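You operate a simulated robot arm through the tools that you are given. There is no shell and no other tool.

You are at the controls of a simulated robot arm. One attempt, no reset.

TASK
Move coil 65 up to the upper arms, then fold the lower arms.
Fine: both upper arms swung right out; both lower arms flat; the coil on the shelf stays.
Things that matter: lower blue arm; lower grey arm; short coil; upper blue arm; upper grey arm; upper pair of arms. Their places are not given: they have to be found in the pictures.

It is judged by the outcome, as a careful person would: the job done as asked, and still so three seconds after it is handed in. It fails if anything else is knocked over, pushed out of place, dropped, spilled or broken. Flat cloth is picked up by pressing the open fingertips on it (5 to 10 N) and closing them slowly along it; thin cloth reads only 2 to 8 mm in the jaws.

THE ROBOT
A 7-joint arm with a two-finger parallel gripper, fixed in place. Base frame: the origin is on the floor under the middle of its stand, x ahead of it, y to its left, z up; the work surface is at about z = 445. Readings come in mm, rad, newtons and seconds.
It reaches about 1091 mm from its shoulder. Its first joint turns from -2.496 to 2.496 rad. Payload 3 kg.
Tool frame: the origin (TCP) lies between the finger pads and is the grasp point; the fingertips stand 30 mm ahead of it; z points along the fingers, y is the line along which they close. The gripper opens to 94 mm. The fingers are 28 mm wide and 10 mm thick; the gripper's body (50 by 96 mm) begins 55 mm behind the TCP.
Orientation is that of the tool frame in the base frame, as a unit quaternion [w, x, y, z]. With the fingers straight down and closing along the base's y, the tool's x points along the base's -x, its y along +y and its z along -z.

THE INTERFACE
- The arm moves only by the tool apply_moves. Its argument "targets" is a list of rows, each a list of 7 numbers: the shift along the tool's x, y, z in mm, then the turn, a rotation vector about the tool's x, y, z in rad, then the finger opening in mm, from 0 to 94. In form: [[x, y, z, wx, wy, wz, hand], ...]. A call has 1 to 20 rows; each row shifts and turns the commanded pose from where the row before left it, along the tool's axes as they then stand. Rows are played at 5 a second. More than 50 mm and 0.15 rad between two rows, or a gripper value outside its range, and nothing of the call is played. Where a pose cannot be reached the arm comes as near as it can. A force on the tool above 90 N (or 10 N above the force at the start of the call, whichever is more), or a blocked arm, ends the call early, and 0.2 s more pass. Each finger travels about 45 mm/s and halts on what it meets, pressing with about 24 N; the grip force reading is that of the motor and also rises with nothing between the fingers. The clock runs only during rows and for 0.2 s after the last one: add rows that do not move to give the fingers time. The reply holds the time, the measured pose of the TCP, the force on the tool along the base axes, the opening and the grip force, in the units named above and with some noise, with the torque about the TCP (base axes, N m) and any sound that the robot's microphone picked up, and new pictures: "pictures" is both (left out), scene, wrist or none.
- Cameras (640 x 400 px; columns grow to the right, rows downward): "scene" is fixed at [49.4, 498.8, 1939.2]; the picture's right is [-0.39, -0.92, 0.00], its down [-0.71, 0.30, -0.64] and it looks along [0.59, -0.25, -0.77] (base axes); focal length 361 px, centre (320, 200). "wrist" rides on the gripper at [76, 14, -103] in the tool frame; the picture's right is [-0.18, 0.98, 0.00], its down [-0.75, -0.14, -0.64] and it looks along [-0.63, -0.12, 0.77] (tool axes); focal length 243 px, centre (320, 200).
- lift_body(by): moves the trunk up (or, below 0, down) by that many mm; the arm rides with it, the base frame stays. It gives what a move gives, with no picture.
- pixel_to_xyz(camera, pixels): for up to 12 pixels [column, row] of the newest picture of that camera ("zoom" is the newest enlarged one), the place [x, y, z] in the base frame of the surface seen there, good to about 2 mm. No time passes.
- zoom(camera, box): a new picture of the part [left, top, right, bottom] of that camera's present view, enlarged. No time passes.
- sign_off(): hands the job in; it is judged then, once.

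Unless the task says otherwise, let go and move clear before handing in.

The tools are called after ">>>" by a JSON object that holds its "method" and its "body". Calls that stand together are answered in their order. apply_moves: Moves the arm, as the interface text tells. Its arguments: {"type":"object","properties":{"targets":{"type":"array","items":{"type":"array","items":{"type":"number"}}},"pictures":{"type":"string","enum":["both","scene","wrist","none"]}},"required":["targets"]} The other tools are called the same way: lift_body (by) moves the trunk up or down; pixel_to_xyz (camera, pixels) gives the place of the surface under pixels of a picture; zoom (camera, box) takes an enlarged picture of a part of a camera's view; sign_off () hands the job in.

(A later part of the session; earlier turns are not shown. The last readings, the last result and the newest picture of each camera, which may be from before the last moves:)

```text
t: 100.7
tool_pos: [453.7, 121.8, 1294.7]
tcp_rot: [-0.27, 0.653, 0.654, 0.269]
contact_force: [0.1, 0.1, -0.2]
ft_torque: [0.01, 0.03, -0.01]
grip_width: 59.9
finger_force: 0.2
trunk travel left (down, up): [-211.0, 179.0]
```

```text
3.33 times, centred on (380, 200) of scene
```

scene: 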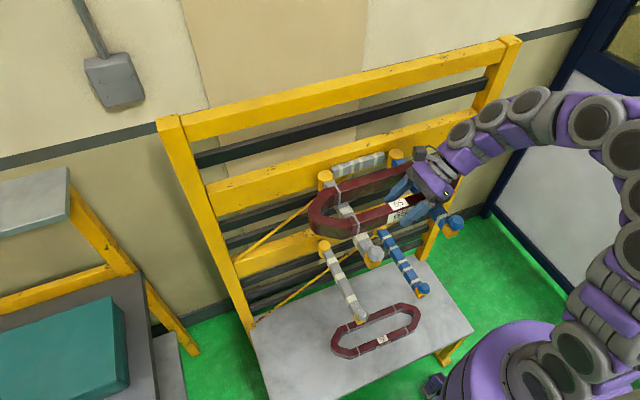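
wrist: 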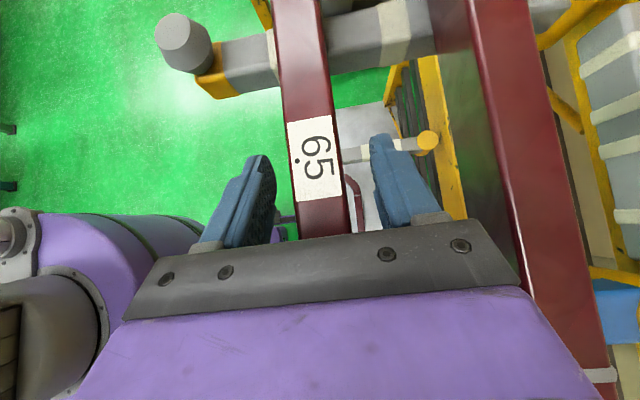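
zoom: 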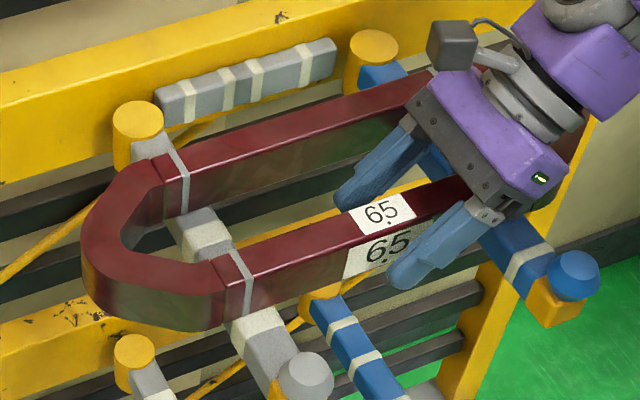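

Released; the coil rests on both upper arms. I'll retreat along the tool axis, up and to the right.

>>> {"method": "apply_moves", "body": {"targets": [[0, 0, -15, 0, 0, 0, 60], [0, 0, -25, 0, 0, 0, 60], [0, 0, -30, 0, 0, 0, 60], [0, 0, -30, 0, 0, 0, 60], [0, 0, -30, 0, 0, 0, 60], [0, 0, -30, 0, 0, 0, 60], [0, 0, 0, 0, 0, 0, 60]]}}

```text
t: 102.3
tool_pos: [455.1, 6.8, 1407.6]
tcp_rot: [-0.271, 0.653, 0.654, 0.269]
contact_force: [0.1, 0.0, -0.3]
ft_torque: [-0.04, 0.0, -0.02]
grip_width: 60.0
finger_force: 0.0
trunk travel left (down, up): [-211.0, 179.0]
```

scene: 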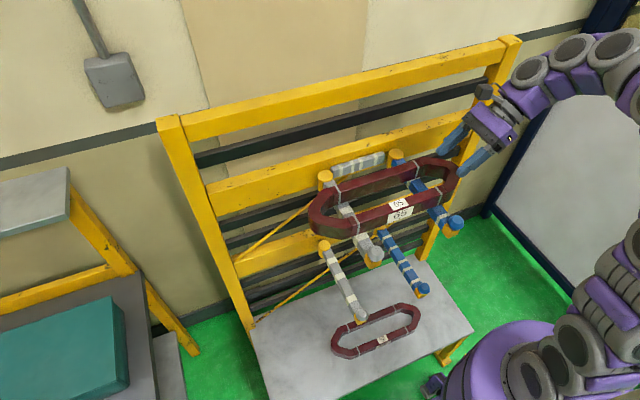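
wrist: 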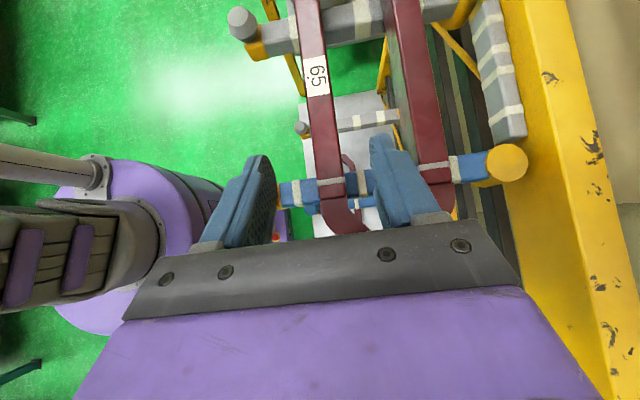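

Coil 65 now sits across both upper arms (label at (400,205)) and coil 92 is unmoved on the shelf. Next come the lower arms. I'll move right into free space, then lower the trunk.

>>> {"method": "apply_moves", "body": {"targets": [[-29.3, 0, -29.3, 0, 0, 0, 30], [-29.3, 0, -29.3, 0, 0, 0, 10], [-29.3, 0, -29.3, 0, 0, 0, 0], [-29.3, 0, -29.3, 0, 0, 0, 0], [-29.3, 0, -29.3, 0, 0, 0, 0], [0, 0, 0, 0, 0, 0, 0]]}}

>>> {"method": "zoom", "body": {"camera": "scene", "box": [300, 130, 492, 270]}}

>>> {"method": "pixel_to_xyz", "body": {"camera": "zoom", "pixels": [[330, 250], [250, 285], [450, 200], [100, 250], [150, 175], [300, 130], [480, 120], [150, 320], [220, 350], [500, 290], [460, 270], [395, 215]]}}

```text
t: 103.7
tool_pos: [450.3, -174.9, 1364.8]
tcp_rot: [-0.271, 0.653, 0.654, 0.27]
contact_force: [0.5, 1.0, 0.2]
ft_torque: [0.0, 0.0, -0.01]
grip_width: 0.0
finger_force: 23.8
out of reach, approached as far as the arm can: row 4, 5
trunk travel left (down, up): [-211.0, 179.0]
```

scene: 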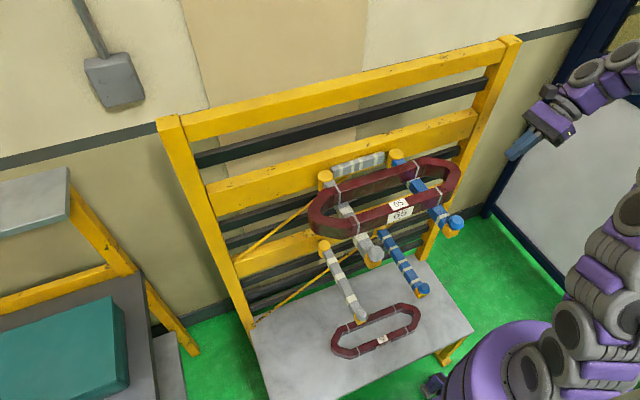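
wrist: 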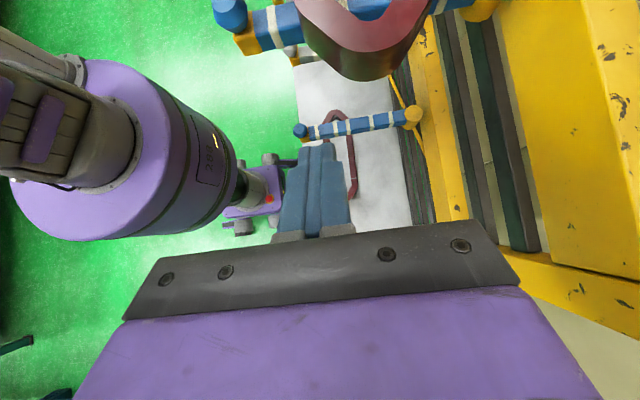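

```text
2.86 times, centred on (396, 200) of scene
```

zoom: 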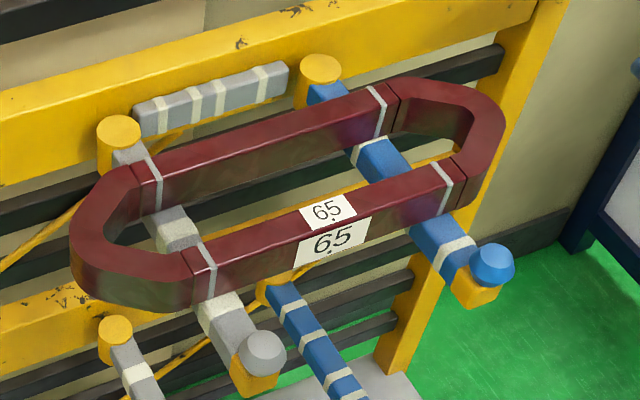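

```text
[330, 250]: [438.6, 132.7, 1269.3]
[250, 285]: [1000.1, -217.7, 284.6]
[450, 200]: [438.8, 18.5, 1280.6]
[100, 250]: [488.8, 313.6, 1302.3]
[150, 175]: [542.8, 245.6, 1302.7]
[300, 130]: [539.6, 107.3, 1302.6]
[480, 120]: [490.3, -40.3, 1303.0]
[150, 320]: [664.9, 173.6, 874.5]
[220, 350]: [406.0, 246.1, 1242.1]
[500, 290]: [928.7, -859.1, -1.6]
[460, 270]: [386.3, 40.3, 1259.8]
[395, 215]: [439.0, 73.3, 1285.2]
```

The coil is level on both upper arms, with its top at z≈1302.6 all round. I'll lower the trunk 116 mm to work at the lower arms' height.

>>> {"method": "lift_body", "body": {"by": -116}}

```text
t: 105.2
tool_pos: [449.6, -175.9, 1248.1]
tcp_rot: [-0.27, 0.653, 0.654, 0.27]
contact_force: [0.5, 1.3, 0.5]
ft_torque: [0.04, 0.02, 0.0]
grip_width: 0.0
finger_force: 24.0
trunk travel left (down, up): [-95.0, 295.0]
```

Next I'll descend to z≈1100 on the right side, then yaw the tool 90° so it points forward (camera on top).

>>> {"method": "apply_moves", "body": {"targets": [[-26.2, 0, 26.2, 0, 0, 0, 0], [-26.2, 0, 26.2, 0, 0, 0, 0], [-26.2, 0, 26.2, 0, 0, 0, 0], [-26.2, 0, 26.2, 0, 0, 0, 0], [0, 6, 0, -0.101, 0, 0.101, 0], [0.6, 5.9, 0.6, -0.101, 0, 0.101, 0], [1.2, 5.8, 1.2, -0.101, 0, 0.101, 0], [1.7, 5.5, 1.7, -0.101, 0, 0.101, 0], [2.3, 5.0, 2.3, -0.101, 0, 0.101, 0], [2.8, 4.6, 2.8, -0.101, 0, 0.101, 0], [3.2, 4.0, 3.2, -0.101, 0, 0.101, 0], [3.5, 3.2, 3.5, -0.101, 0, 0.101, 0], [3.8, 2.5, 3.8, -0.101, 0, 0.101, 0], [4.1, 1.7, 4.1, -0.101, 0, 0.101, 0], [4.2, 0.8, 4.2, -0.101, 0, 0.101, 0], [0, 0, 0, 0, 0, 0, 0]]}}

```text
t: 108.6
tool_pos: [515.4, -174.4, 1098.9]
tcp_rot: [0.001, 0.924, 0.0, 0.382]
contact_force: [-0.3, -1.1, 0.4]
ft_torque: [0.0, -0.03, 0.01]
grip_width: 0.0
finger_force: 24.2
trunk travel left (down, up): [-95.0, 295.0]
```

scene: 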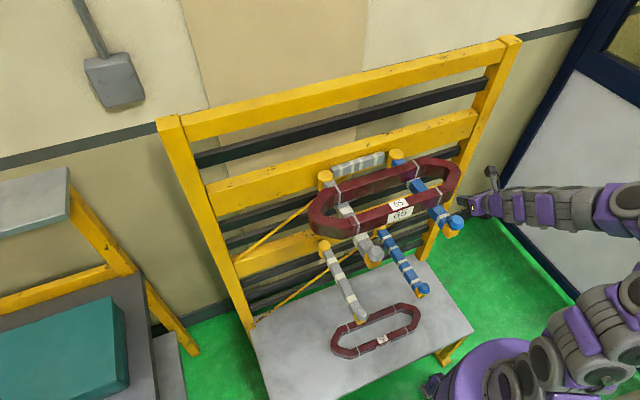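
wrist: 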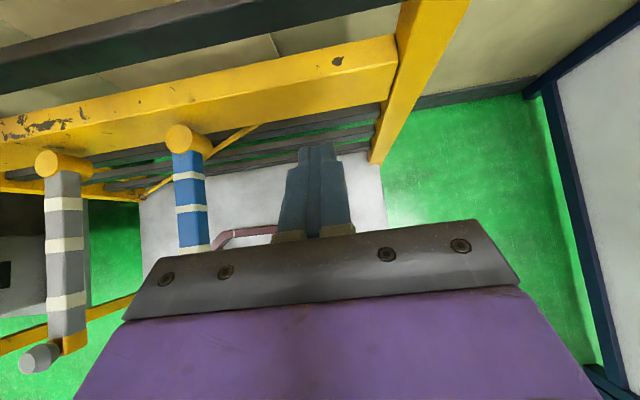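

The tool now points forward with the camera on top. I'll measure the lower arms' faces and heights before pushing.

>>> {"method": "zoom", "body": {"camera": "scene", "box": [310, 215, 438, 325]}}

>>> {"method": "pixel_to_xyz", "body": {"camera": "zoom", "pixels": [[360, 130], [375, 150], [430, 225], [480, 295], [500, 330], [560, 365], [555, 345], [530, 380], [70, 160], [110, 220], [180, 320], [260, 405]]}}

>>> {"method": "pixel_to_xyz", "body": {"camera": "zoom", "pixels": [[355, 75], [350, 95], [360, 110], [420, 245], [465, 300], [490, 335], [445, 275], [510, 365], [75, 145], [120, 260], [140, 300], [250, 380]]}}

```text
3.64 times, centred on (374, 270) of scene
```

zoom: 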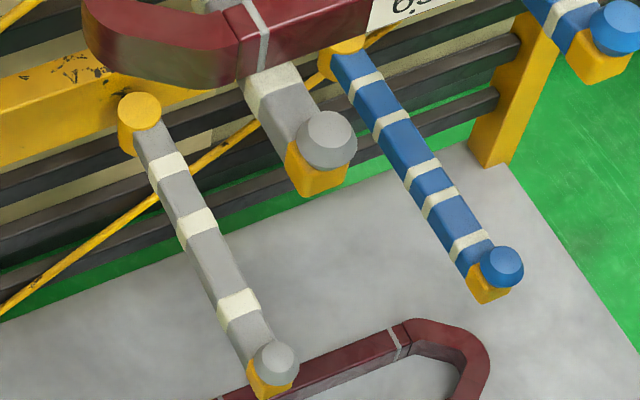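

```text
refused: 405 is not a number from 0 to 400
```

```text
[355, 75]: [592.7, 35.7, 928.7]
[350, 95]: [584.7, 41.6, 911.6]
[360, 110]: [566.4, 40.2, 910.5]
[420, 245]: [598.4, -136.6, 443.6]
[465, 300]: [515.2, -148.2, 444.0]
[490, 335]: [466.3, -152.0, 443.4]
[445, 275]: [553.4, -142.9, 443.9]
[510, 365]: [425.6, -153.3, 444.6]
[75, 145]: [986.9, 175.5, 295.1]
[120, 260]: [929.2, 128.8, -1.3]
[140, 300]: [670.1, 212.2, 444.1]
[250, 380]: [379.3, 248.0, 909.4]
```

I'll query points directly on the two arms.

>>> {"method": "pixel_to_xyz", "body": {"camera": "zoom", "pixels": [[365, 85], [400, 145], [445, 205], [480, 240], [395, 165], [430, 212], [465, 262], [405, 180], [500, 265], [488, 290], [440, 225], [342, 65]]}}

>>> {"method": "pixel_to_xyz", "body": {"camera": "zoom", "pixels": [[165, 150], [190, 210], [225, 285], [255, 330], [150, 170], [175, 225], [205, 280], [235, 340], [275, 365], [265, 390], [138, 110], [220, 310]]}}

```text
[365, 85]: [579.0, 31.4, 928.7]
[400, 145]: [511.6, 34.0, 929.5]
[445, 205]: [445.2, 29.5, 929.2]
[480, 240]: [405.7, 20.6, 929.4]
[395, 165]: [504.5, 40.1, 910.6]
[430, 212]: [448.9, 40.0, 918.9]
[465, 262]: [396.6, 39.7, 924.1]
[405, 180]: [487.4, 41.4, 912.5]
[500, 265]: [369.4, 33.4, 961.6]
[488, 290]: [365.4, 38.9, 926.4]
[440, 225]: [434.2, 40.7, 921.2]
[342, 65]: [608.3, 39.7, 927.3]
```

```text
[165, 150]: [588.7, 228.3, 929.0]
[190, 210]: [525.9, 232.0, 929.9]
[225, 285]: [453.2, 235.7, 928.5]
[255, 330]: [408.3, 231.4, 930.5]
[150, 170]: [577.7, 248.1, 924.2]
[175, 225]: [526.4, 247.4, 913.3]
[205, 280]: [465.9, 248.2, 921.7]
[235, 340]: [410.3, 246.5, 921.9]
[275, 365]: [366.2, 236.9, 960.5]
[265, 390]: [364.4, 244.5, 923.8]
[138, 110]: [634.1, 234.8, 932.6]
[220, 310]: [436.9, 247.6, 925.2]
```

The lower blue arm's +y face is at y≈40 and its top at z=930. The grey arm's faces are near y=221 and 247.5. I'll first come down to z≈985 on the right of the blue arm, in the gap between the two levels.

>>> {"method": "apply_moves", "body": {"targets": [[-23.7, -18.5, 16.6, 0, 0, 0, 0], [-23.7, -18.5, 16.6, 0, 0, 0, 0], [-23.7, -18.5, 16.6, 0, 0, 0, 0], [-23.7, -18.5, 16.6, 0, 0, 0, 0], [0, 0, 0, 0, 0, 0, 0]]}}

```text
t: 109.8
tool_pos: [506.0, -138.7, 1042.5]
tcp_rot: [0.001, 0.924, 0.0, 0.382]
contact_force: [0.4, -0.2, -0.6]
ft_torque: [0.01, 0.0, 0.03]
grip_width: 0.1
finger_force: 23.3
out of reach, approached as far as the arm can: row 3, 4
trunk travel left (down, up): [-95.0, 295.0]
```

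scene: 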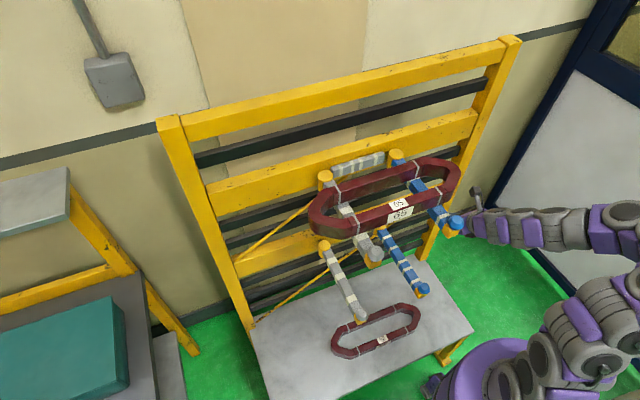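
wrist: 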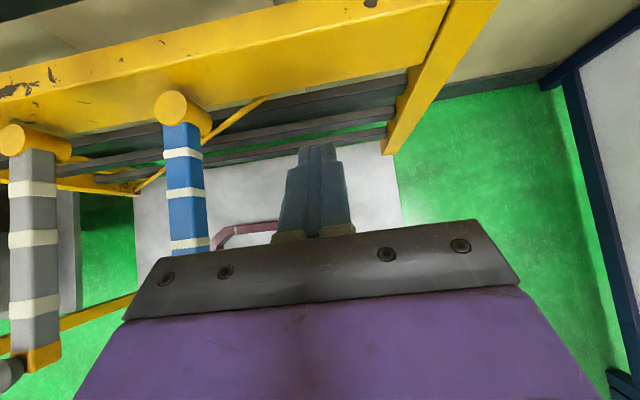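

The arm is at its near limit here, since the wrist is too close to the shoulder at this height. Raising the trunk while reaching down gives more room. I'll step right to y≈−185 and raise the body 160 mm.

>>> {"method": "apply_moves", "body": {"targets": [[0, 25, 0, 0, 0, 0, 0], [0, 25, 0, 0, 0, 0, 0], [0, 0, 0, 0, 0, 0, 0]], "pictures": "none"}}

>>> {"method": "lift_body", "body": {"by": 160}}

```text
t: 110.6
tool_pos: [505.4, -188.6, 1044.6]
tcp_rot: [0.001, 0.924, 0.0, 0.383]
contact_force: [0.6, 0.5, 0.6]
ft_torque: [0.04, -0.01, 0.05]
grip_width: 0.0
finger_force: 24.0
trunk travel left (down, up): [-95.0, 295.0]
```

```text
t: 112.4
tool_pos: [507.0, -189.3, 1201.9]
tcp_rot: [0.0, 0.924, 0.001, 0.383]
contact_force: [-0.1, 0.3, -0.2]
ft_torque: [0.0, 0.02, -0.01]
grip_width: 0.0
finger_force: 23.8
trunk travel left (down, up): [-255.0, 135.0]
```

Now I'll reach down to z≈985.

>>> {"method": "apply_moves", "body": {"targets": [[-25.6, 0, 25.6, 0, 0, 0, 0], [-25.6, 0, 25.6, 0, 0, 0, 0], [-25.6, 0, 25.6, 0, 0, 0, 0], [-25.6, 0, 25.6, 0, 0, 0, 0], [-25.6, 0, 25.6, 0, 0, 0, 0], [-25.6, 0, 25.6, 0, 0, 0, 0], [0, 0, 0, 0, 0, 0, 0]]}}

```text
t: 114.0
tool_pos: [506.3, -187.2, 983.9]
tcp_rot: [0.0, 0.924, 0.001, 0.383]
contact_force: [-1.0, 0.2, 1.2]
ft_torque: [-0.01, 0.0, 0.0]
grip_width: 0.1
finger_force: 24.1
trunk travel left (down, up): [-255.0, 135.0]
```

scene: 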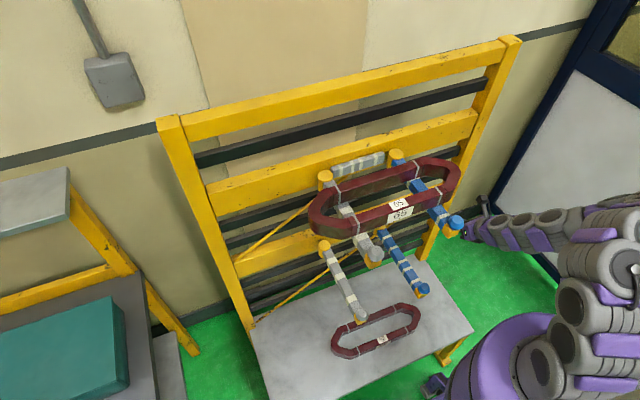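
wrist: 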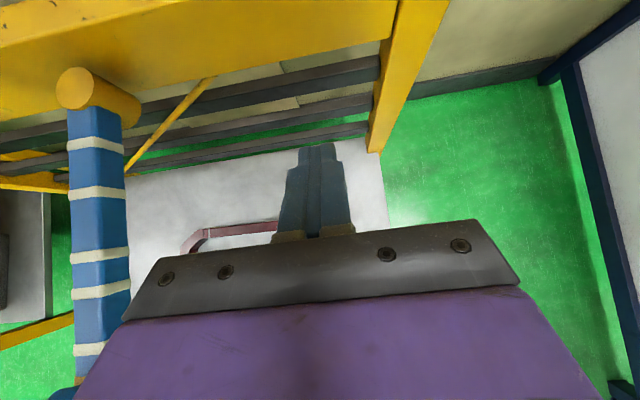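

I'll check the forearm's height and direction before crossing under the upper blue arm.

>>> {"method": "pixel_to_xyz", "body": {"camera": "scene", "pixels": [[485, 222], [510, 222], [535, 218], [560, 222], [590, 220], [620, 235], [600, 265], [575, 305], [545, 355], [484, 202], [630, 210], [610, 200]]}}

>>> {"method": "zoom", "body": {"camera": "scene", "box": [430, 170, 640, 320]}}

```text
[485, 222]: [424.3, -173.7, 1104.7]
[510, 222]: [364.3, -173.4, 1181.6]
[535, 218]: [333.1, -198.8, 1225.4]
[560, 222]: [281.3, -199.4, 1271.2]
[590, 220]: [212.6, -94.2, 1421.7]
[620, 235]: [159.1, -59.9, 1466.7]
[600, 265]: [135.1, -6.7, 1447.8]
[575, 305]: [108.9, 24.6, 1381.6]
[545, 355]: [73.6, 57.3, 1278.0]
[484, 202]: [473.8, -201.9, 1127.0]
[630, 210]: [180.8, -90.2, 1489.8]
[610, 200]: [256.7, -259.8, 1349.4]
```

```text
2.67 times, centred on (535, 245) of scene
```

zoom: 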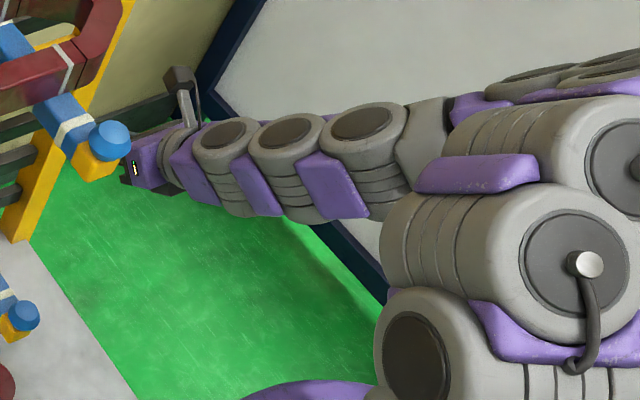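

The hand and forearm run straight up and back at 45°. At x=480 they clear the upper blue tip by about 30 mm and the lower arm's top by about 20 mm. I'll cross left at that setting.

>>> {"method": "apply_moves", "body": {"targets": [[-18.4, 0, -18.4, 0, 0, 0, 0], [0, -30, 0, 0, 0, 0, 0], [0, -30, 0, 0, 0, 0, 0], [0, -30, 0, 0, 0, 0, 0], [0, -30, 0, 0, 0, 0, 0], [0, -30, 0, 0, 0, 0, 0], [0, 0, 0, 0, 0, 0, 0]]}}

```text
t: 115.6
tool_pos: [512.5, -72.8, 990.9]
tcp_rot: [0.0, 0.924, 0.001, 0.383]
contact_force: [0.3, -0.5, 0.2]
ft_torque: [0.02, 0.02, 0.02]
grip_width: 0.1
finger_force: 24.0
out of reach, approached as far as the arm can: row 3, 4, 5, 6
trunk travel left (down, up): [-255.0, 135.0]
```

scene: 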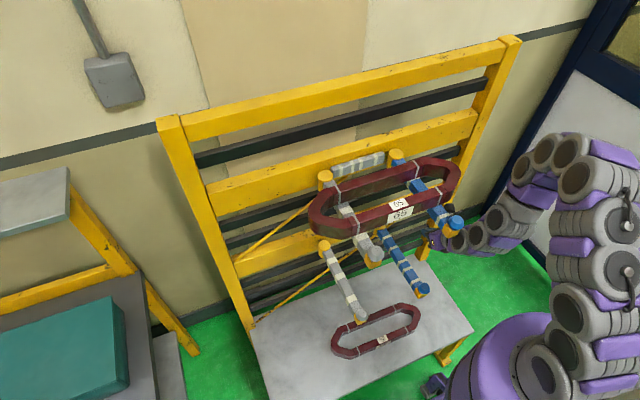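
wrist: 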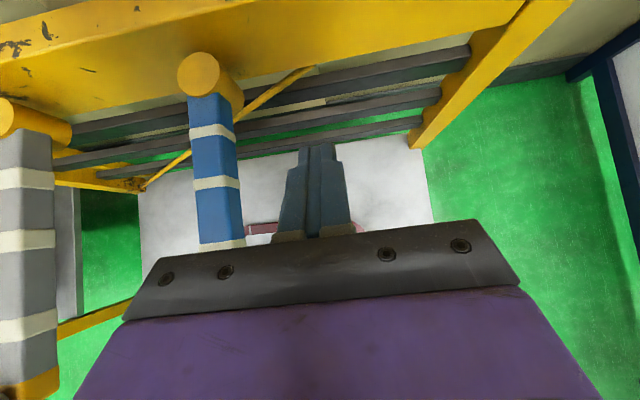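

The forward-pointing posture can't reach further left. Instead I'll grip the lower blue knob from the right with the same 45° sideways posture used for the coil, and swing the arm with the tool turning along. First I'll back out to the right and up.

>>> {"method": "apply_moves", "body": {"targets": [[0, 30, 0, 0, 0, 0, 0], [0, 30, 0, 0, 0, 0, 0], [0, 30, 0, 0, 0, 0, 0], [0, 30, 0, 0, 0, 0, 0], [29, 0, -29, 0, 0, 0, 0], [29, 0, -29, 0, 0, 0, 0], [29, 0, -29, 0, 0, 0, 0], [29, 0, -29, 0, 0, 0, 0], [29, 0, -29, 0, 0, 0, 0], [29, 0, -29, 0, 0, 0, 0], [0, 0, 0, 0, 0, 0, 0]]}}

```text
t: 118.0
tool_pos: [512.8, -185.4, 1238.9]
tcp_rot: [0.001, 0.924, 0.001, 0.382]
contact_force: [-0.2, -0.3, 0.0]
ft_torque: [-0.03, 0.01, 0.01]
grip_width: 0.0
finger_force: 23.8
trunk travel left (down, up): [-255.0, 135.0]
```

scene: 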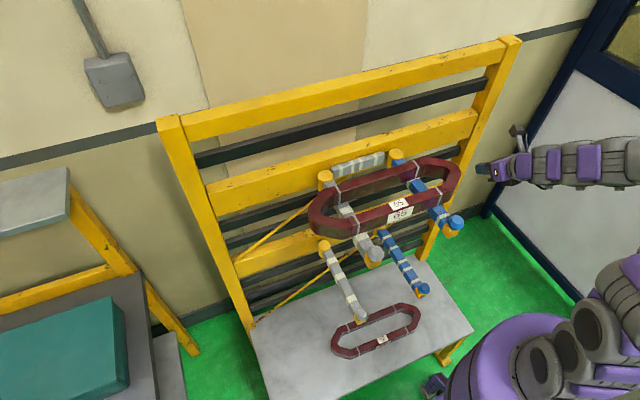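
wrist: 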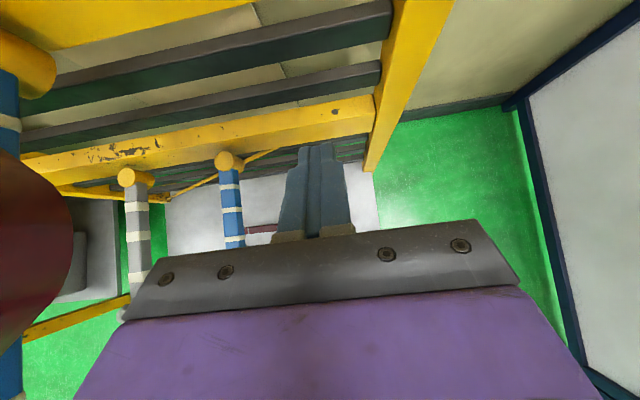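

Clear of everything. I'll lower the trunk by 160 mm, the setting that worked for picking up the coil.

>>> {"method": "lift_body", "body": {"by": -160}}

```text
t: 119.8
tool_pos: [510.9, -186.9, 1078.5]
tcp_rot: [0.001, 0.924, 0.0, 0.382]
contact_force: [0.1, -0.1, 0.5]
ft_torque: [-0.02, 0.01, -0.04]
grip_width: 0.0
finger_force: 24.4
trunk travel left (down, up): [-95.0, 295.0]
```

Now I'll yaw the tool back to point left (sideways posture) while easing toward the knob's x, and open the fingers.

>>> {"method": "apply_moves", "body": {"targets": [[0, 0, 0, 0.101, 0, -0.101, 20], [0, 0, 0, 0.101, 0, -0.101, 40], [0, 0, 0, 0.101, 0, -0.101, 60], [0, 0, 0, 0.101, 0, -0.101, 75], [-7.1, -6.5, -7.1, 0.101, 0, -0.101, 75], [-6.4, -7.9, -6.4, 0.101, 0, -0.101, 75], [-5.5, -9.1, -5.5, 0.101, 0, -0.101, 75], [-4.6, -10.1, -4.6, 0.101, 0, -0.101, 75], [-3.5, -10.9, -3.5, 0.101, 0, -0.101, 75], [-2.4, -11.5, -2.4, 0.101, 0, -0.101, 75], [-1.2, -11.9, -1.2, 0.101, 0, -0.101, 75], [0, 0, 0, 0, 0, 0, 75]]}}

```text
t: 122.5
tool_pos: [426.8, -186.6, 1078.5]
tcp_rot: [-0.271, 0.653, 0.654, 0.27]
contact_force: [0.6, 0.3, 0.5]
ft_torque: [0.02, -0.02, -0.02]
grip_width: 75.1
finger_force: 0.1
trunk travel left (down, up): [-95.0, 295.0]
```

scene: 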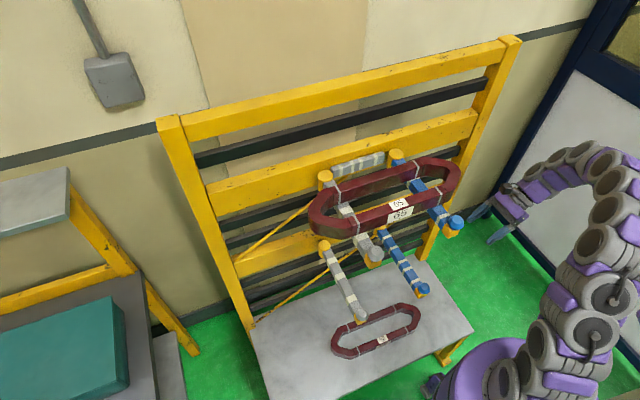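
wrist: 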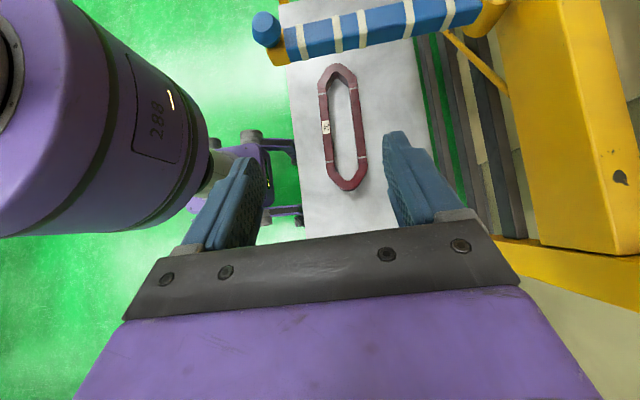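

Good posture again. The lower blue knob is in the wrist view at about (266,28). I'll measure it.

>>> {"method": "pixel_to_xyz", "body": {"camera": "wrist", "pixels": [[266, 28], [254, 28], [278, 30], [265, 16], [268, 42], [300, 40], [400, 18]]}}

>>> {"method": "zoom", "body": {"camera": "scene", "box": [396, 265, 452, 300]}}

>>> {"method": "pixel_to_xyz", "body": {"camera": "zoom", "pixels": [[300, 235], [260, 240], [340, 245], [300, 210], [300, 270], [240, 260], [350, 270]]}}

```text
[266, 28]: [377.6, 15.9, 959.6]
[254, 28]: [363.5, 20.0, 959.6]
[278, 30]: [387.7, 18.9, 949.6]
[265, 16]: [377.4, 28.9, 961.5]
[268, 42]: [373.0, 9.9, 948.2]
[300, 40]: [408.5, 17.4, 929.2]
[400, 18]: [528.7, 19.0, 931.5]
```

```text
11.43 times, centred on (424, 282) of scene
```

zoom: 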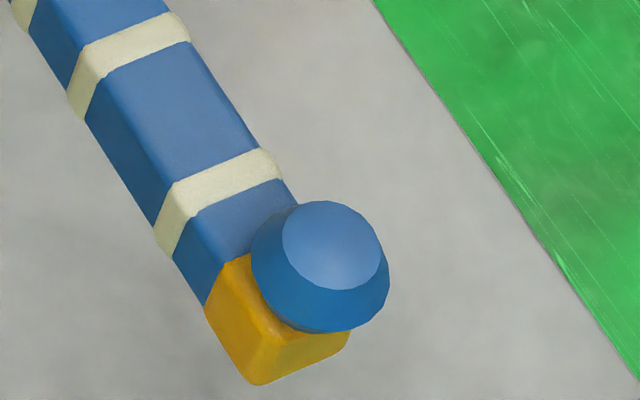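

```text
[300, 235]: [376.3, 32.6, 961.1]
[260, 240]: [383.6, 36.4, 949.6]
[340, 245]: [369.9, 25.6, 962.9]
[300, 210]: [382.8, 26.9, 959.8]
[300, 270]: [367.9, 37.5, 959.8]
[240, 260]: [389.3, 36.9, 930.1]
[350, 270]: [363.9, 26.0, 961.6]
```

Knob centre is about (371.5, 27.5, 950.5). I'll move to a pre-grasp 120 mm back along the sideways tool axis.

>>> {"method": "apply_moves", "body": {"targets": [[15.6, -13.8, 25.1, 0, 0, 0, 75], [15.6, -13.8, 25.1, 0, 0, 0, 75], [15.6, -13.8, 25.1, 0, 0, 0, 75], [15.5, -13.9, 25.2, 0, 0, 0, 75], [0, 0, 0, 0, 0, 0, 75]]}}

```text
t: 123.7
tool_pos: [370.8, -73.2, 1050.0]
tcp_rot: [-0.27, 0.653, 0.654, 0.269]
contact_force: [0.5, -0.4, 0.8]
ft_torque: [-0.02, 0.02, 0.01]
grip_width: 74.9
finger_force: 0.1
trunk travel left (down, up): [-95.0, 295.0]
```

scene: 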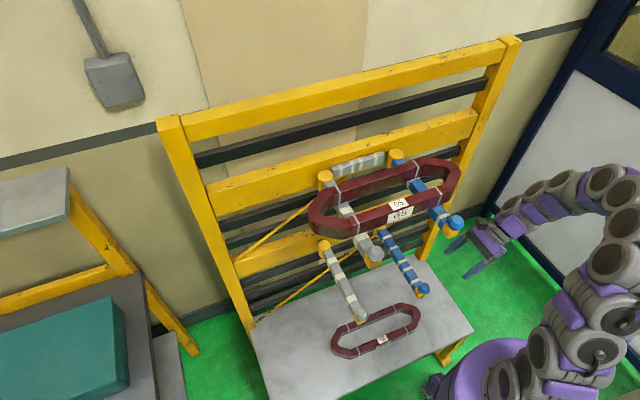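
wrist: 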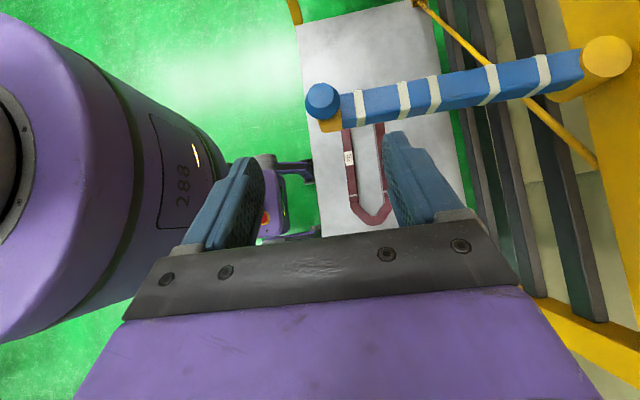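

The knob at (322,100) is centred between the fingers. I'll advance 85 mm and recheck.

>>> {"method": "apply_moves", "body": {"targets": [[0.8, 0.2, 30, 0, 0, 0, 75], [0.8, 0.2, 30, 0, 0, 0, 75], [0.7, 0.3, 25, 0, 0, 0, 75], [0, 0, 0, 0, 0, 0, 75]]}}

```text
t: 124.7
tool_pos: [372.1, -10.2, 992.7]
tcp_rot: [-0.27, 0.653, 0.654, 0.27]
contact_force: [0.3, -0.2, 0.1]
ft_torque: [0.01, -0.02, 0.0]
grip_width: 75.0
finger_force: 0.0
trunk travel left (down, up): [-95.0, 295.0]
```

scene: 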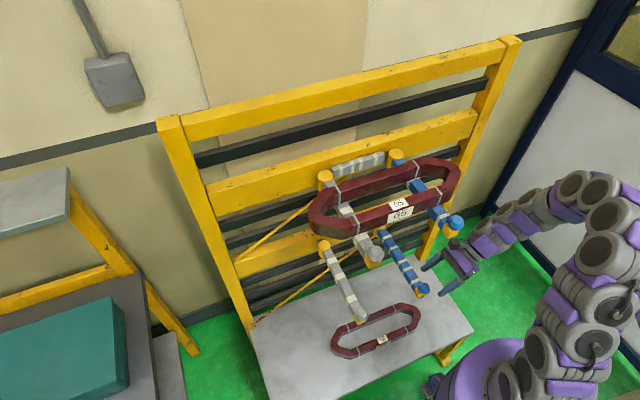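
wrist: 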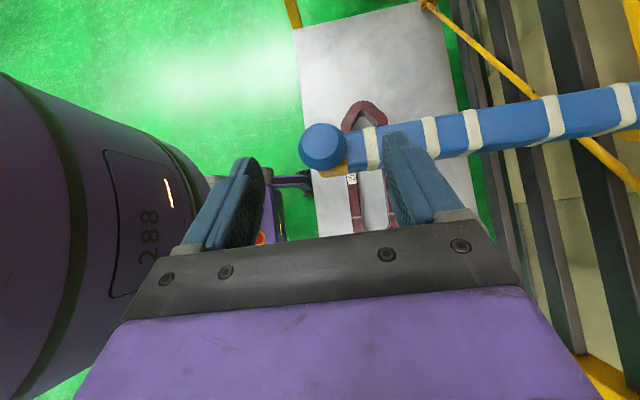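

I'll advance the last 35 mm and close on the knob.

>>> {"method": "apply_moves", "body": {"targets": [[-0.9, -0.3, 17.5, 0, 0, 0, 75], [-0.9, -0.3, 17.5, 0, 0, 0, 75], [0, 0, 0, 0, 0, 0, 75], [0, 0, 0, 0, 0, 0, 55], [0, 0, 0, 0, 0, 0, 40], [0, 0, 0, 0, 0, 0, 20], [0, 0, 0, 0, 0, 0, 20], [0, 0, 0, 0, 0, 0, 20]]}}

```text
t: 126.5
tool_pos: [373.1, 14.3, 966.8]
tcp_rot: [-0.27, 0.653, 0.654, 0.27]
contact_force: [7.1, 0.1, 3.8]
ft_torque: [0.01, -0.19, -0.1]
grip_width: 35.4
finger_force: 45.4
trunk travel left (down, up): [-95.0, 295.0]
```

scene: 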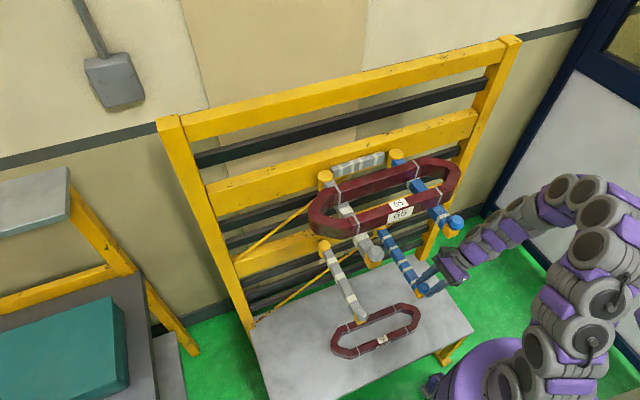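
wrist: 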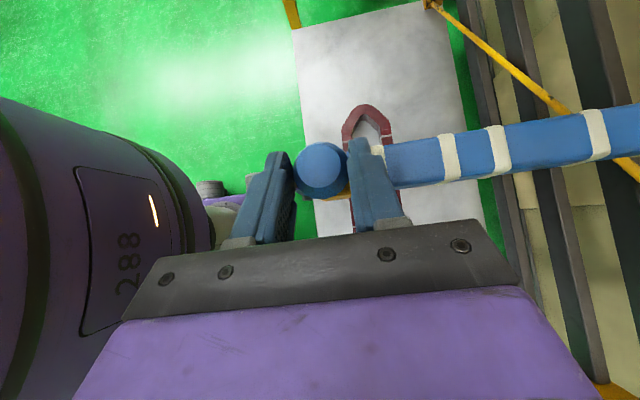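

The knob is gripped at 35.4 mm. I'll start pulling the lower blue arm toward the right along its arc, gently.

>>> {"method": "apply_moves", "body": {"targets": [[-5.6, 0.2, -5.6, 0, 0, 0, 20], [-5.6, 0.3, -5.6, 0, 0, 0, 20], [-11.1, 1.4, -11.1, 0, 0, 0, 20], [-11.1, 2.4, -11.1, 0, 0, 0, 20], [0, 0, 0, 0, 0, 0, 20]]}}

```text
t: 127.7
tool_pos: [375.9, -32.2, 966.3]
tcp_rot: [-0.27, 0.654, 0.653, 0.27]
contact_force: [16.1, 4.4, 3.9]
ft_torque: [0.0, -0.41, -0.02]
grip_width: 35.2
finger_force: 45.0
trunk travel left (down, up): [-95.0, 295.0]
```

scene: 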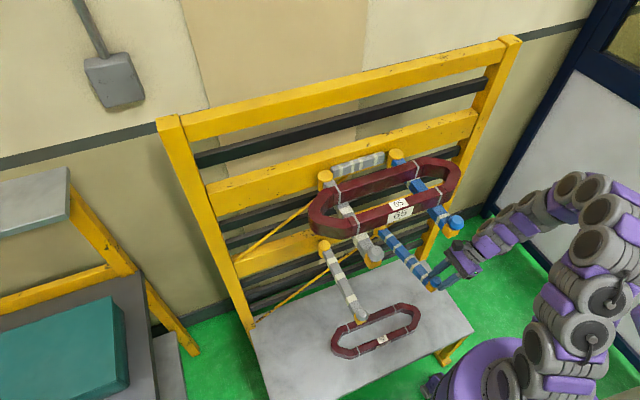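
wrist: 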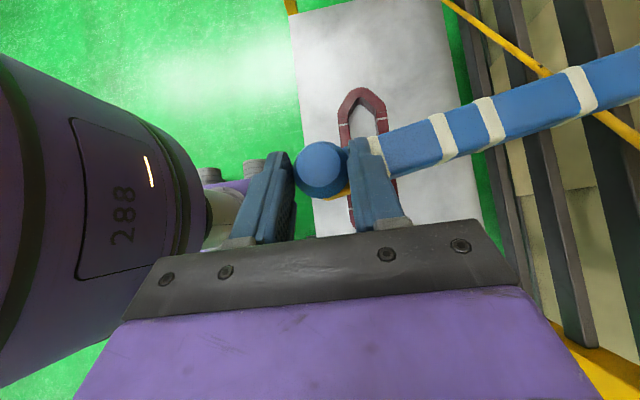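

The arm follows. There's a steady 16 N pull toward the hinge, so my radius is a bit large. I'll correct by 2 mm and continue, beginning to yaw.

>>> {"method": "apply_moves", "body": {"targets": [[-10.9, 5.0, -10.9, 0, 0, 0, 20], [-10.8, 3.5, -10.8, -0.0495, 0, 0.0495, 20], [-10.2, 5.1, -10.2, -0.0495, 0, 0.0495, 20], [-9.65, 7.1, -9.65, -0.0495, 0, 0.0495, 20], [0, 0, 0, 0, 0, 0, 20]]}}

```text
t: 128.8
tool_pos: [391.4, -94.8, 966.0]
tcp_rot: [-0.241, 0.717, 0.583, 0.296]
contact_force: [-24.0, -11.3, -8.1]
ft_torque: [0.39, 0.47, 0.29]
grip_width: 35.3
finger_force: 45.4
trunk travel left (down, up): [-95.0, 295.0]
```

scene: 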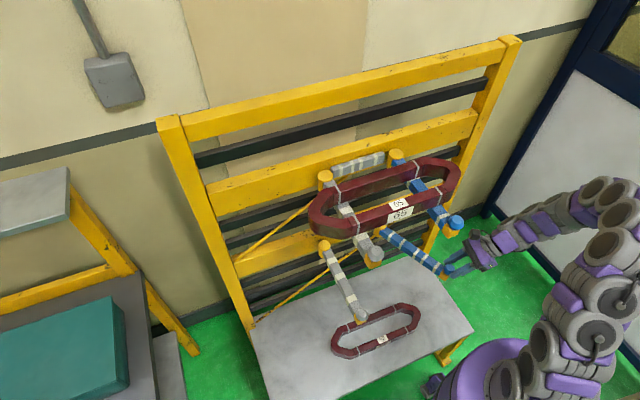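
wrist: 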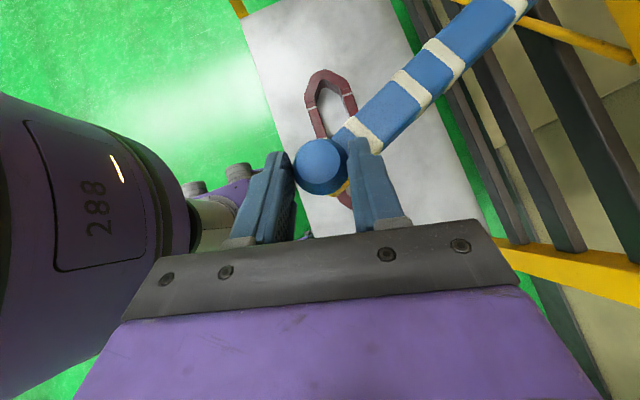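

I over-corrected: the pull is now 26 N outward. I'll take back about 1.2 mm and continue with the yaw.

>>> {"method": "apply_moves", "body": {"targets": [[-9.3, 7.7, -9.3, -0.0495, 0, 0.0495, 20], [-7.8, 10.2, -7.8, -0.0495, 0, 0.0495, 20], [-6.8, 11.5, -6.8, -0.0495, 0, 0.0495, 20], [-5.5, 12.8, -5.5, -0.0495, 0, 0.0495, 20], [0, 0, 0, 0, 0, 0, 20]]}}

```text
t: 130.1
tool_pos: [423.8, -146.7, 966.3]
tcp_rot: [-0.196, 0.793, 0.475, 0.329]
contact_force: [6.3, 5.1, 5.2]
ft_torque: [0.4, -0.46, -0.19]
grip_width: 35.3
finger_force: 43.7
trunk travel left (down, up): [-95.0, 295.0]
```

scene: 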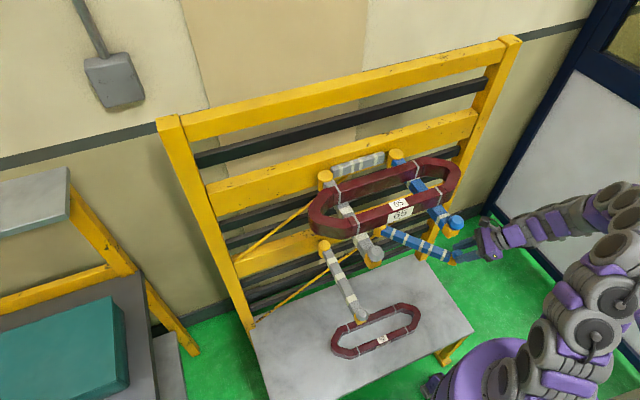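
wrist: 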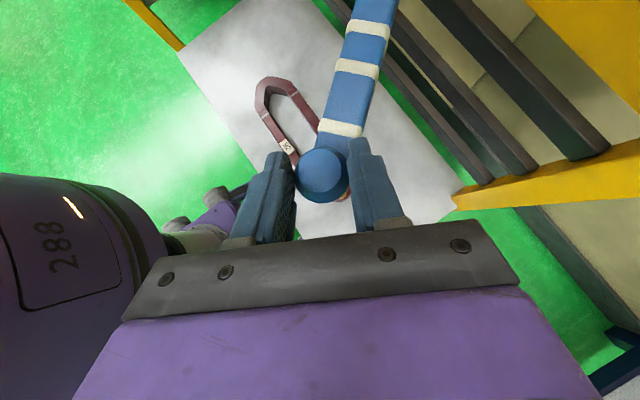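

Forces are small and the arm is at about 0.66 rad. I'll continue.

>>> {"method": "apply_moves", "body": {"targets": [[-4.2, 13.6, -4.2, -0.0495, 0, 0.0495, 20], [-2.8, 14.3, -2.8, -0.0495, 0, 0.0495, 20], [-1.5, 14.6, -1.5, -0.0495, 0, 0.0495, 20], [0, 14.8, 0, -0.0495, 0, 0.0495, 20], [1.4, 14.7, 1.4, -0.0495, 0, 0.0495, 20], [0, 0, 0, 0, 0, 0, 20]]}}

```text
t: 131.4
tool_pos: [473.6, -197.7, 966.8]
tcp_rot: [-0.137, 0.863, 0.33, 0.357]
contact_force: [-1.6, 1.3, 4.7]
ft_torque: [0.39, -0.29, 0.54]
grip_width: 35.2
finger_force: 45.2
trunk travel left (down, up): [-95.0, 295.0]
```

scene: 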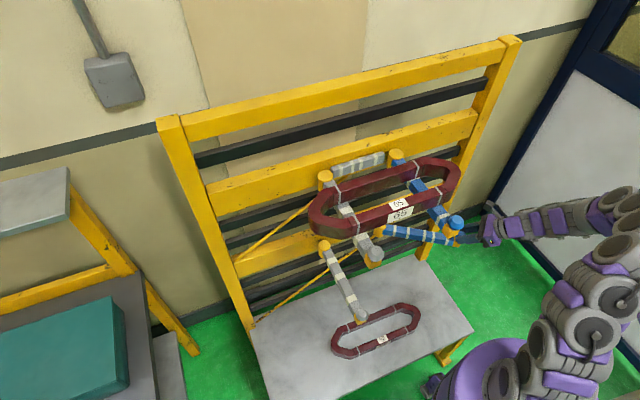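
wrist: 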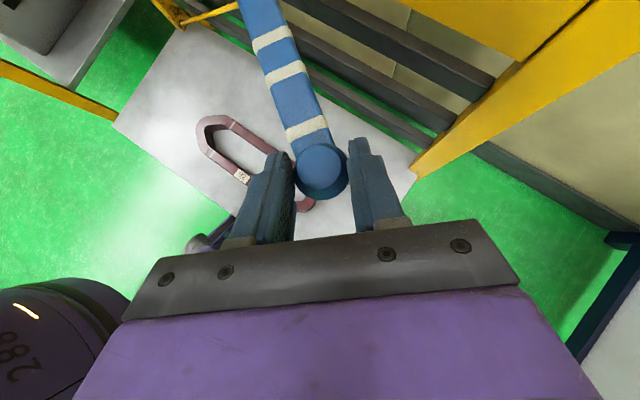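

Tracking is spot on, (473.6, −197.7) against a planned (473.4, −197.8). I'll continue to about 1.26 rad.

>>> {"method": "apply_moves", "body": {"targets": [[2.9, 14.3, 2.9, -0.0495, 0, 0.0495, 20], [4.2, 13.6, 4.2, -0.0495, 0, 0.0495, 20], [5.6, 12.7, 5.6, -0.0495, 0, 0.0495, 20], [6.7, 11.6, 6.7, -0.0495, 0, 0.0495, 20], [7.9, 10.3, 7.9, -0.0495, 0, 0.0495, 20], [0, 0, 0, 0, 0, 0, 20]]}}

```text
t: 132.8
tool_pos: [543.3, -229.1, 966.7]
tcp_rot: [-0.072, 0.907, 0.175, 0.375]
contact_force: [0.8, 2.9, -8.0]
ft_torque: [0.03, -0.21, 0.24]
grip_width: 35.6
finger_force: 44.5
trunk travel left (down, up): [-95.0, 295.0]
```

scene: 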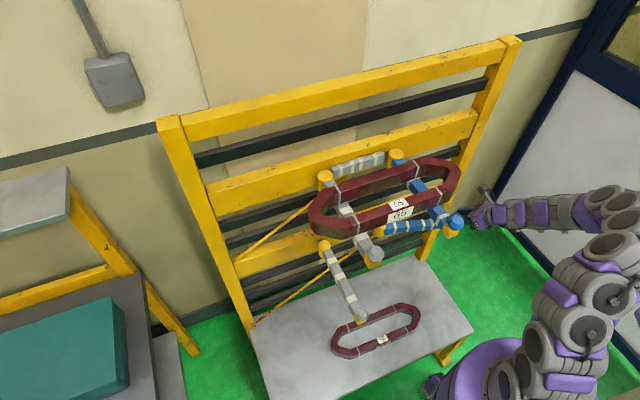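
wrist: 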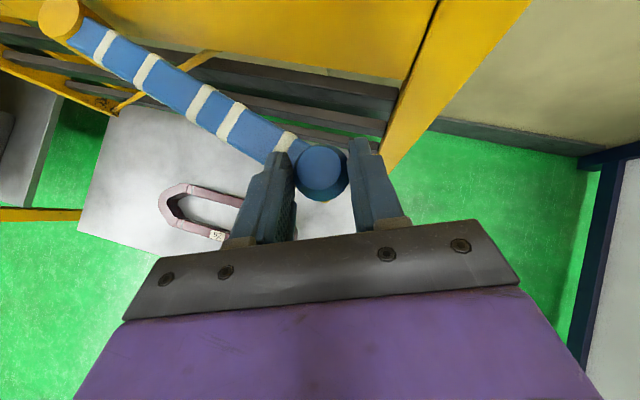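

Nearly there at about 1.27 rad. I'll continue toward flat.

>>> {"method": "apply_moves", "body": {"targets": [[8.9, 8.8, 8.9, -0.0495, 0, 0.0495, 20], [9.6, 7.0, 9.6, -0.0495, 0, 0.0495, 20], [10.3, 5.2, 10.3, -0.0495, 0, 0.0495, 20], [5.4, 1.6, 5.4, -0.0495, 0, 0.0495, 20], [0, 0, 0, 0, 0, 0, 20]]}}

```text
t: 134.1
tool_pos: [596.2, -237.4, 967.4]
tcp_rot: [-0.019, 0.923, 0.046, 0.382]
contact_force: [0.4, 0.6, 1.8]
ft_torque: [0.12, -0.19, 0.18]
grip_width: 35.4
finger_force: 45.0
trunk travel left (down, up): [-95.0, 295.0]
```

scene: 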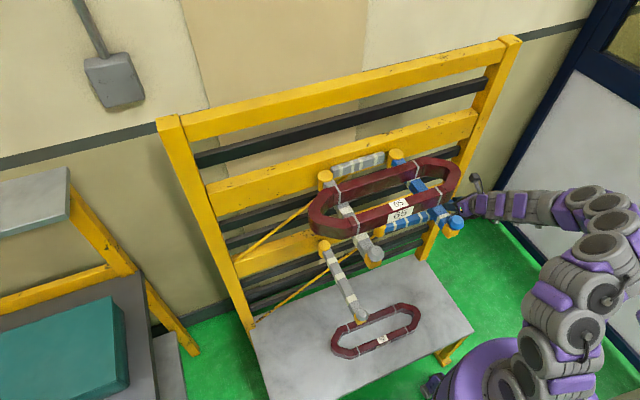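
wrist: 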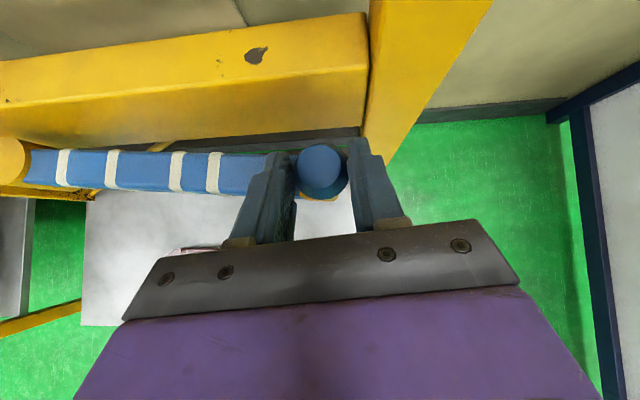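

About 24 mm remain. I'll creep forward in 6 mm steps to feel for the flat stop.

>>> {"method": "apply_moves", "body": {"targets": [[4.24, 0.5, 4.24, 0, 0, 0, 20], [4.24, 0.5, 4.24, 0, 0, 0, 20], [4.24, 0.4, 4.24, 0, 0, 0, 20], [0, 0, 0, 0, 0, 0, 20]], "pictures": "none"}}

```text
t: 135.1
tool_pos: [614.6, -237.8, 967.1]
tcp_rot: [-0.018, 0.923, 0.046, 0.382]
contact_force: [1.7, -6.0, -0.6]
ft_torque: [-0.72, 0.46, -0.13]
grip_width: 35.4
finger_force: 44.9
trunk travel left (down, up): [-95.0, 295.0]
```

>>> {"method": "apply_moves", "body": {"targets": [[2.8, 0.2, 2.8, 0, 0, 0, 20], [2.1, 0.1, 2.1, 0, 0, 0, 20], [0, 0, 0, 0, 0, 0, 20]]}}

```text
t: 135.8
tool_pos: [621.7, -237.4, 967.8]
tcp_rot: [-0.018, 0.923, 0.045, 0.382]
contact_force: [-0.4, -12.7, 2.2]
ft_torque: [-0.39, 0.11, 0.08]
grip_width: 35.2
finger_force: 45.1
trunk travel left (down, up): [-95.0, 295.0]
```

scene: 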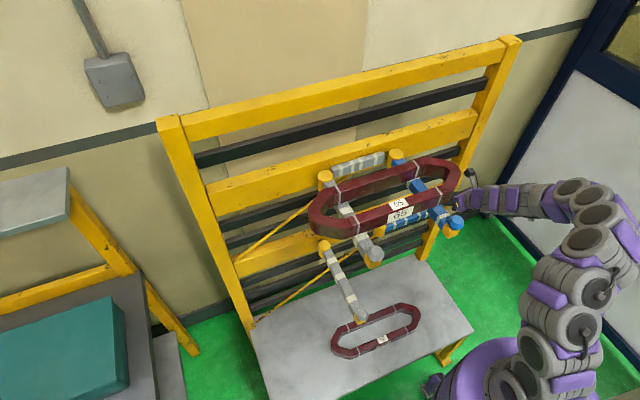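
wrist: 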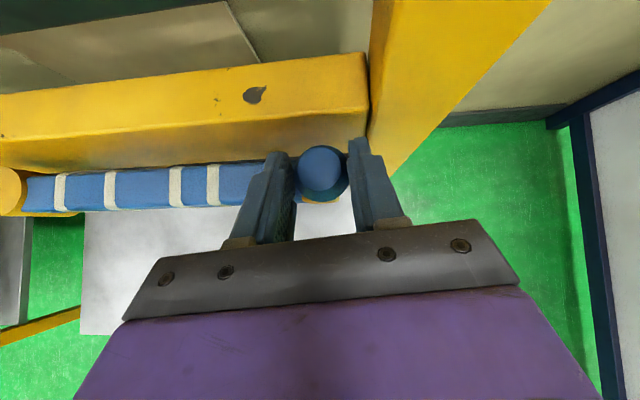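

K is near x≈636 with no resistance yet. I'll push a few mm more to feel the stop.

>>> {"method": "apply_moves", "body": {"targets": [[2.1, 0.6, 2.1, 0, 0, 0, 20], [0, 0, 0, 0, 0, 0, 20]], "pictures": "none"}}

>>> {"method": "pixel_to_xyz", "body": {"camera": "wrist", "pixels": [[40, 185], [140, 178], [230, 172], [100, 150], [320, 165], [60, 200], [200, 192], [250, 120]]}}

```text
t: 136.4
tool_pos: [622.0, -237.7, 967.2]
tcp_rot: [-0.018, 0.923, 0.045, 0.382]
contact_force: [-19.8, -14.5, -2.4]
ft_torque: [-0.22, 0.34, -0.12]
grip_width: 35.6
finger_force: 44.7
trunk travel left (down, up): [-95.0, 295.0]
```

```text
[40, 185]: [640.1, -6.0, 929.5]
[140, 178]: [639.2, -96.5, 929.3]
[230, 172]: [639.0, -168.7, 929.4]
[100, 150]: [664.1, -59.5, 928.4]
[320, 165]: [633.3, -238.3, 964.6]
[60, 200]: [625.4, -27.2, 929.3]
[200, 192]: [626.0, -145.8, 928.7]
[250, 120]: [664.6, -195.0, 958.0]
```

The stop is felt: −20 N with no movement at K x≈636. The blue lower arm lies flat, straight along x≈639. I'll ease off, release and back away.

>>> {"method": "apply_moves", "body": {"targets": [[-1.6, 0, -1.6, 0, 0, 0, 30], [0, 0, 0, 0, 0, 0, 45], [0, 0, 0, 0, 0, 0, 58], [0, 0, 0, 0, 0, 0, 58], [0, 0, -20, 0, 0, 0, 58], [0, 0, -30, 0, 0, 0, 58], [0, 0, -40, 0, 0, 0, 58], [0, 0, -40, 0, 0, 0, 58], [0, 0, 0, 0, 0, 0, 58]]}}

```text
t: 138.4
tool_pos: [527.9, -248.5, 1060.1]
tcp_rot: [-0.018, 0.923, 0.047, 0.381]
contact_force: [-0.1, 0.3, 0.1]
ft_torque: [0.01, -0.03, 0.0]
grip_width: 58.0
finger_force: 0.2
trunk travel left (down, up): [-95.0, 295.0]
```

scene: 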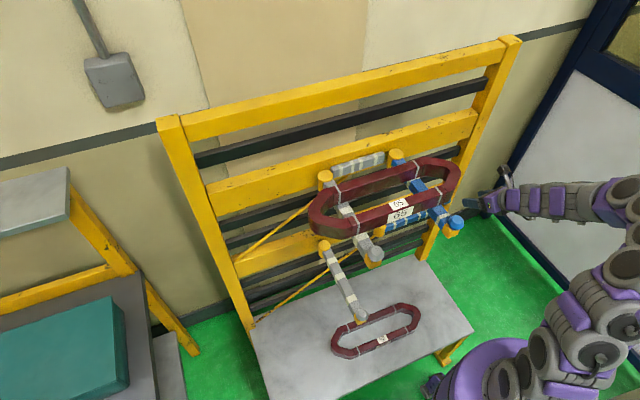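
wrist: 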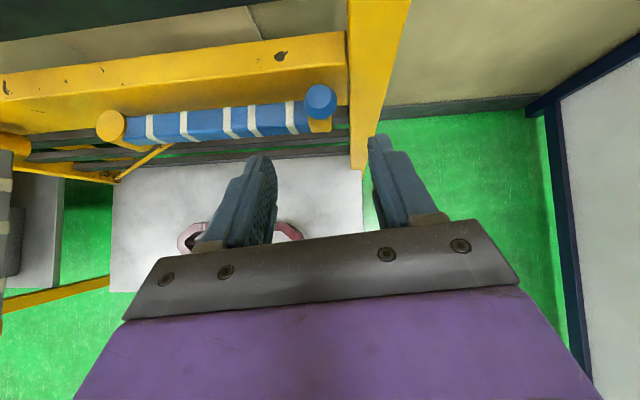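

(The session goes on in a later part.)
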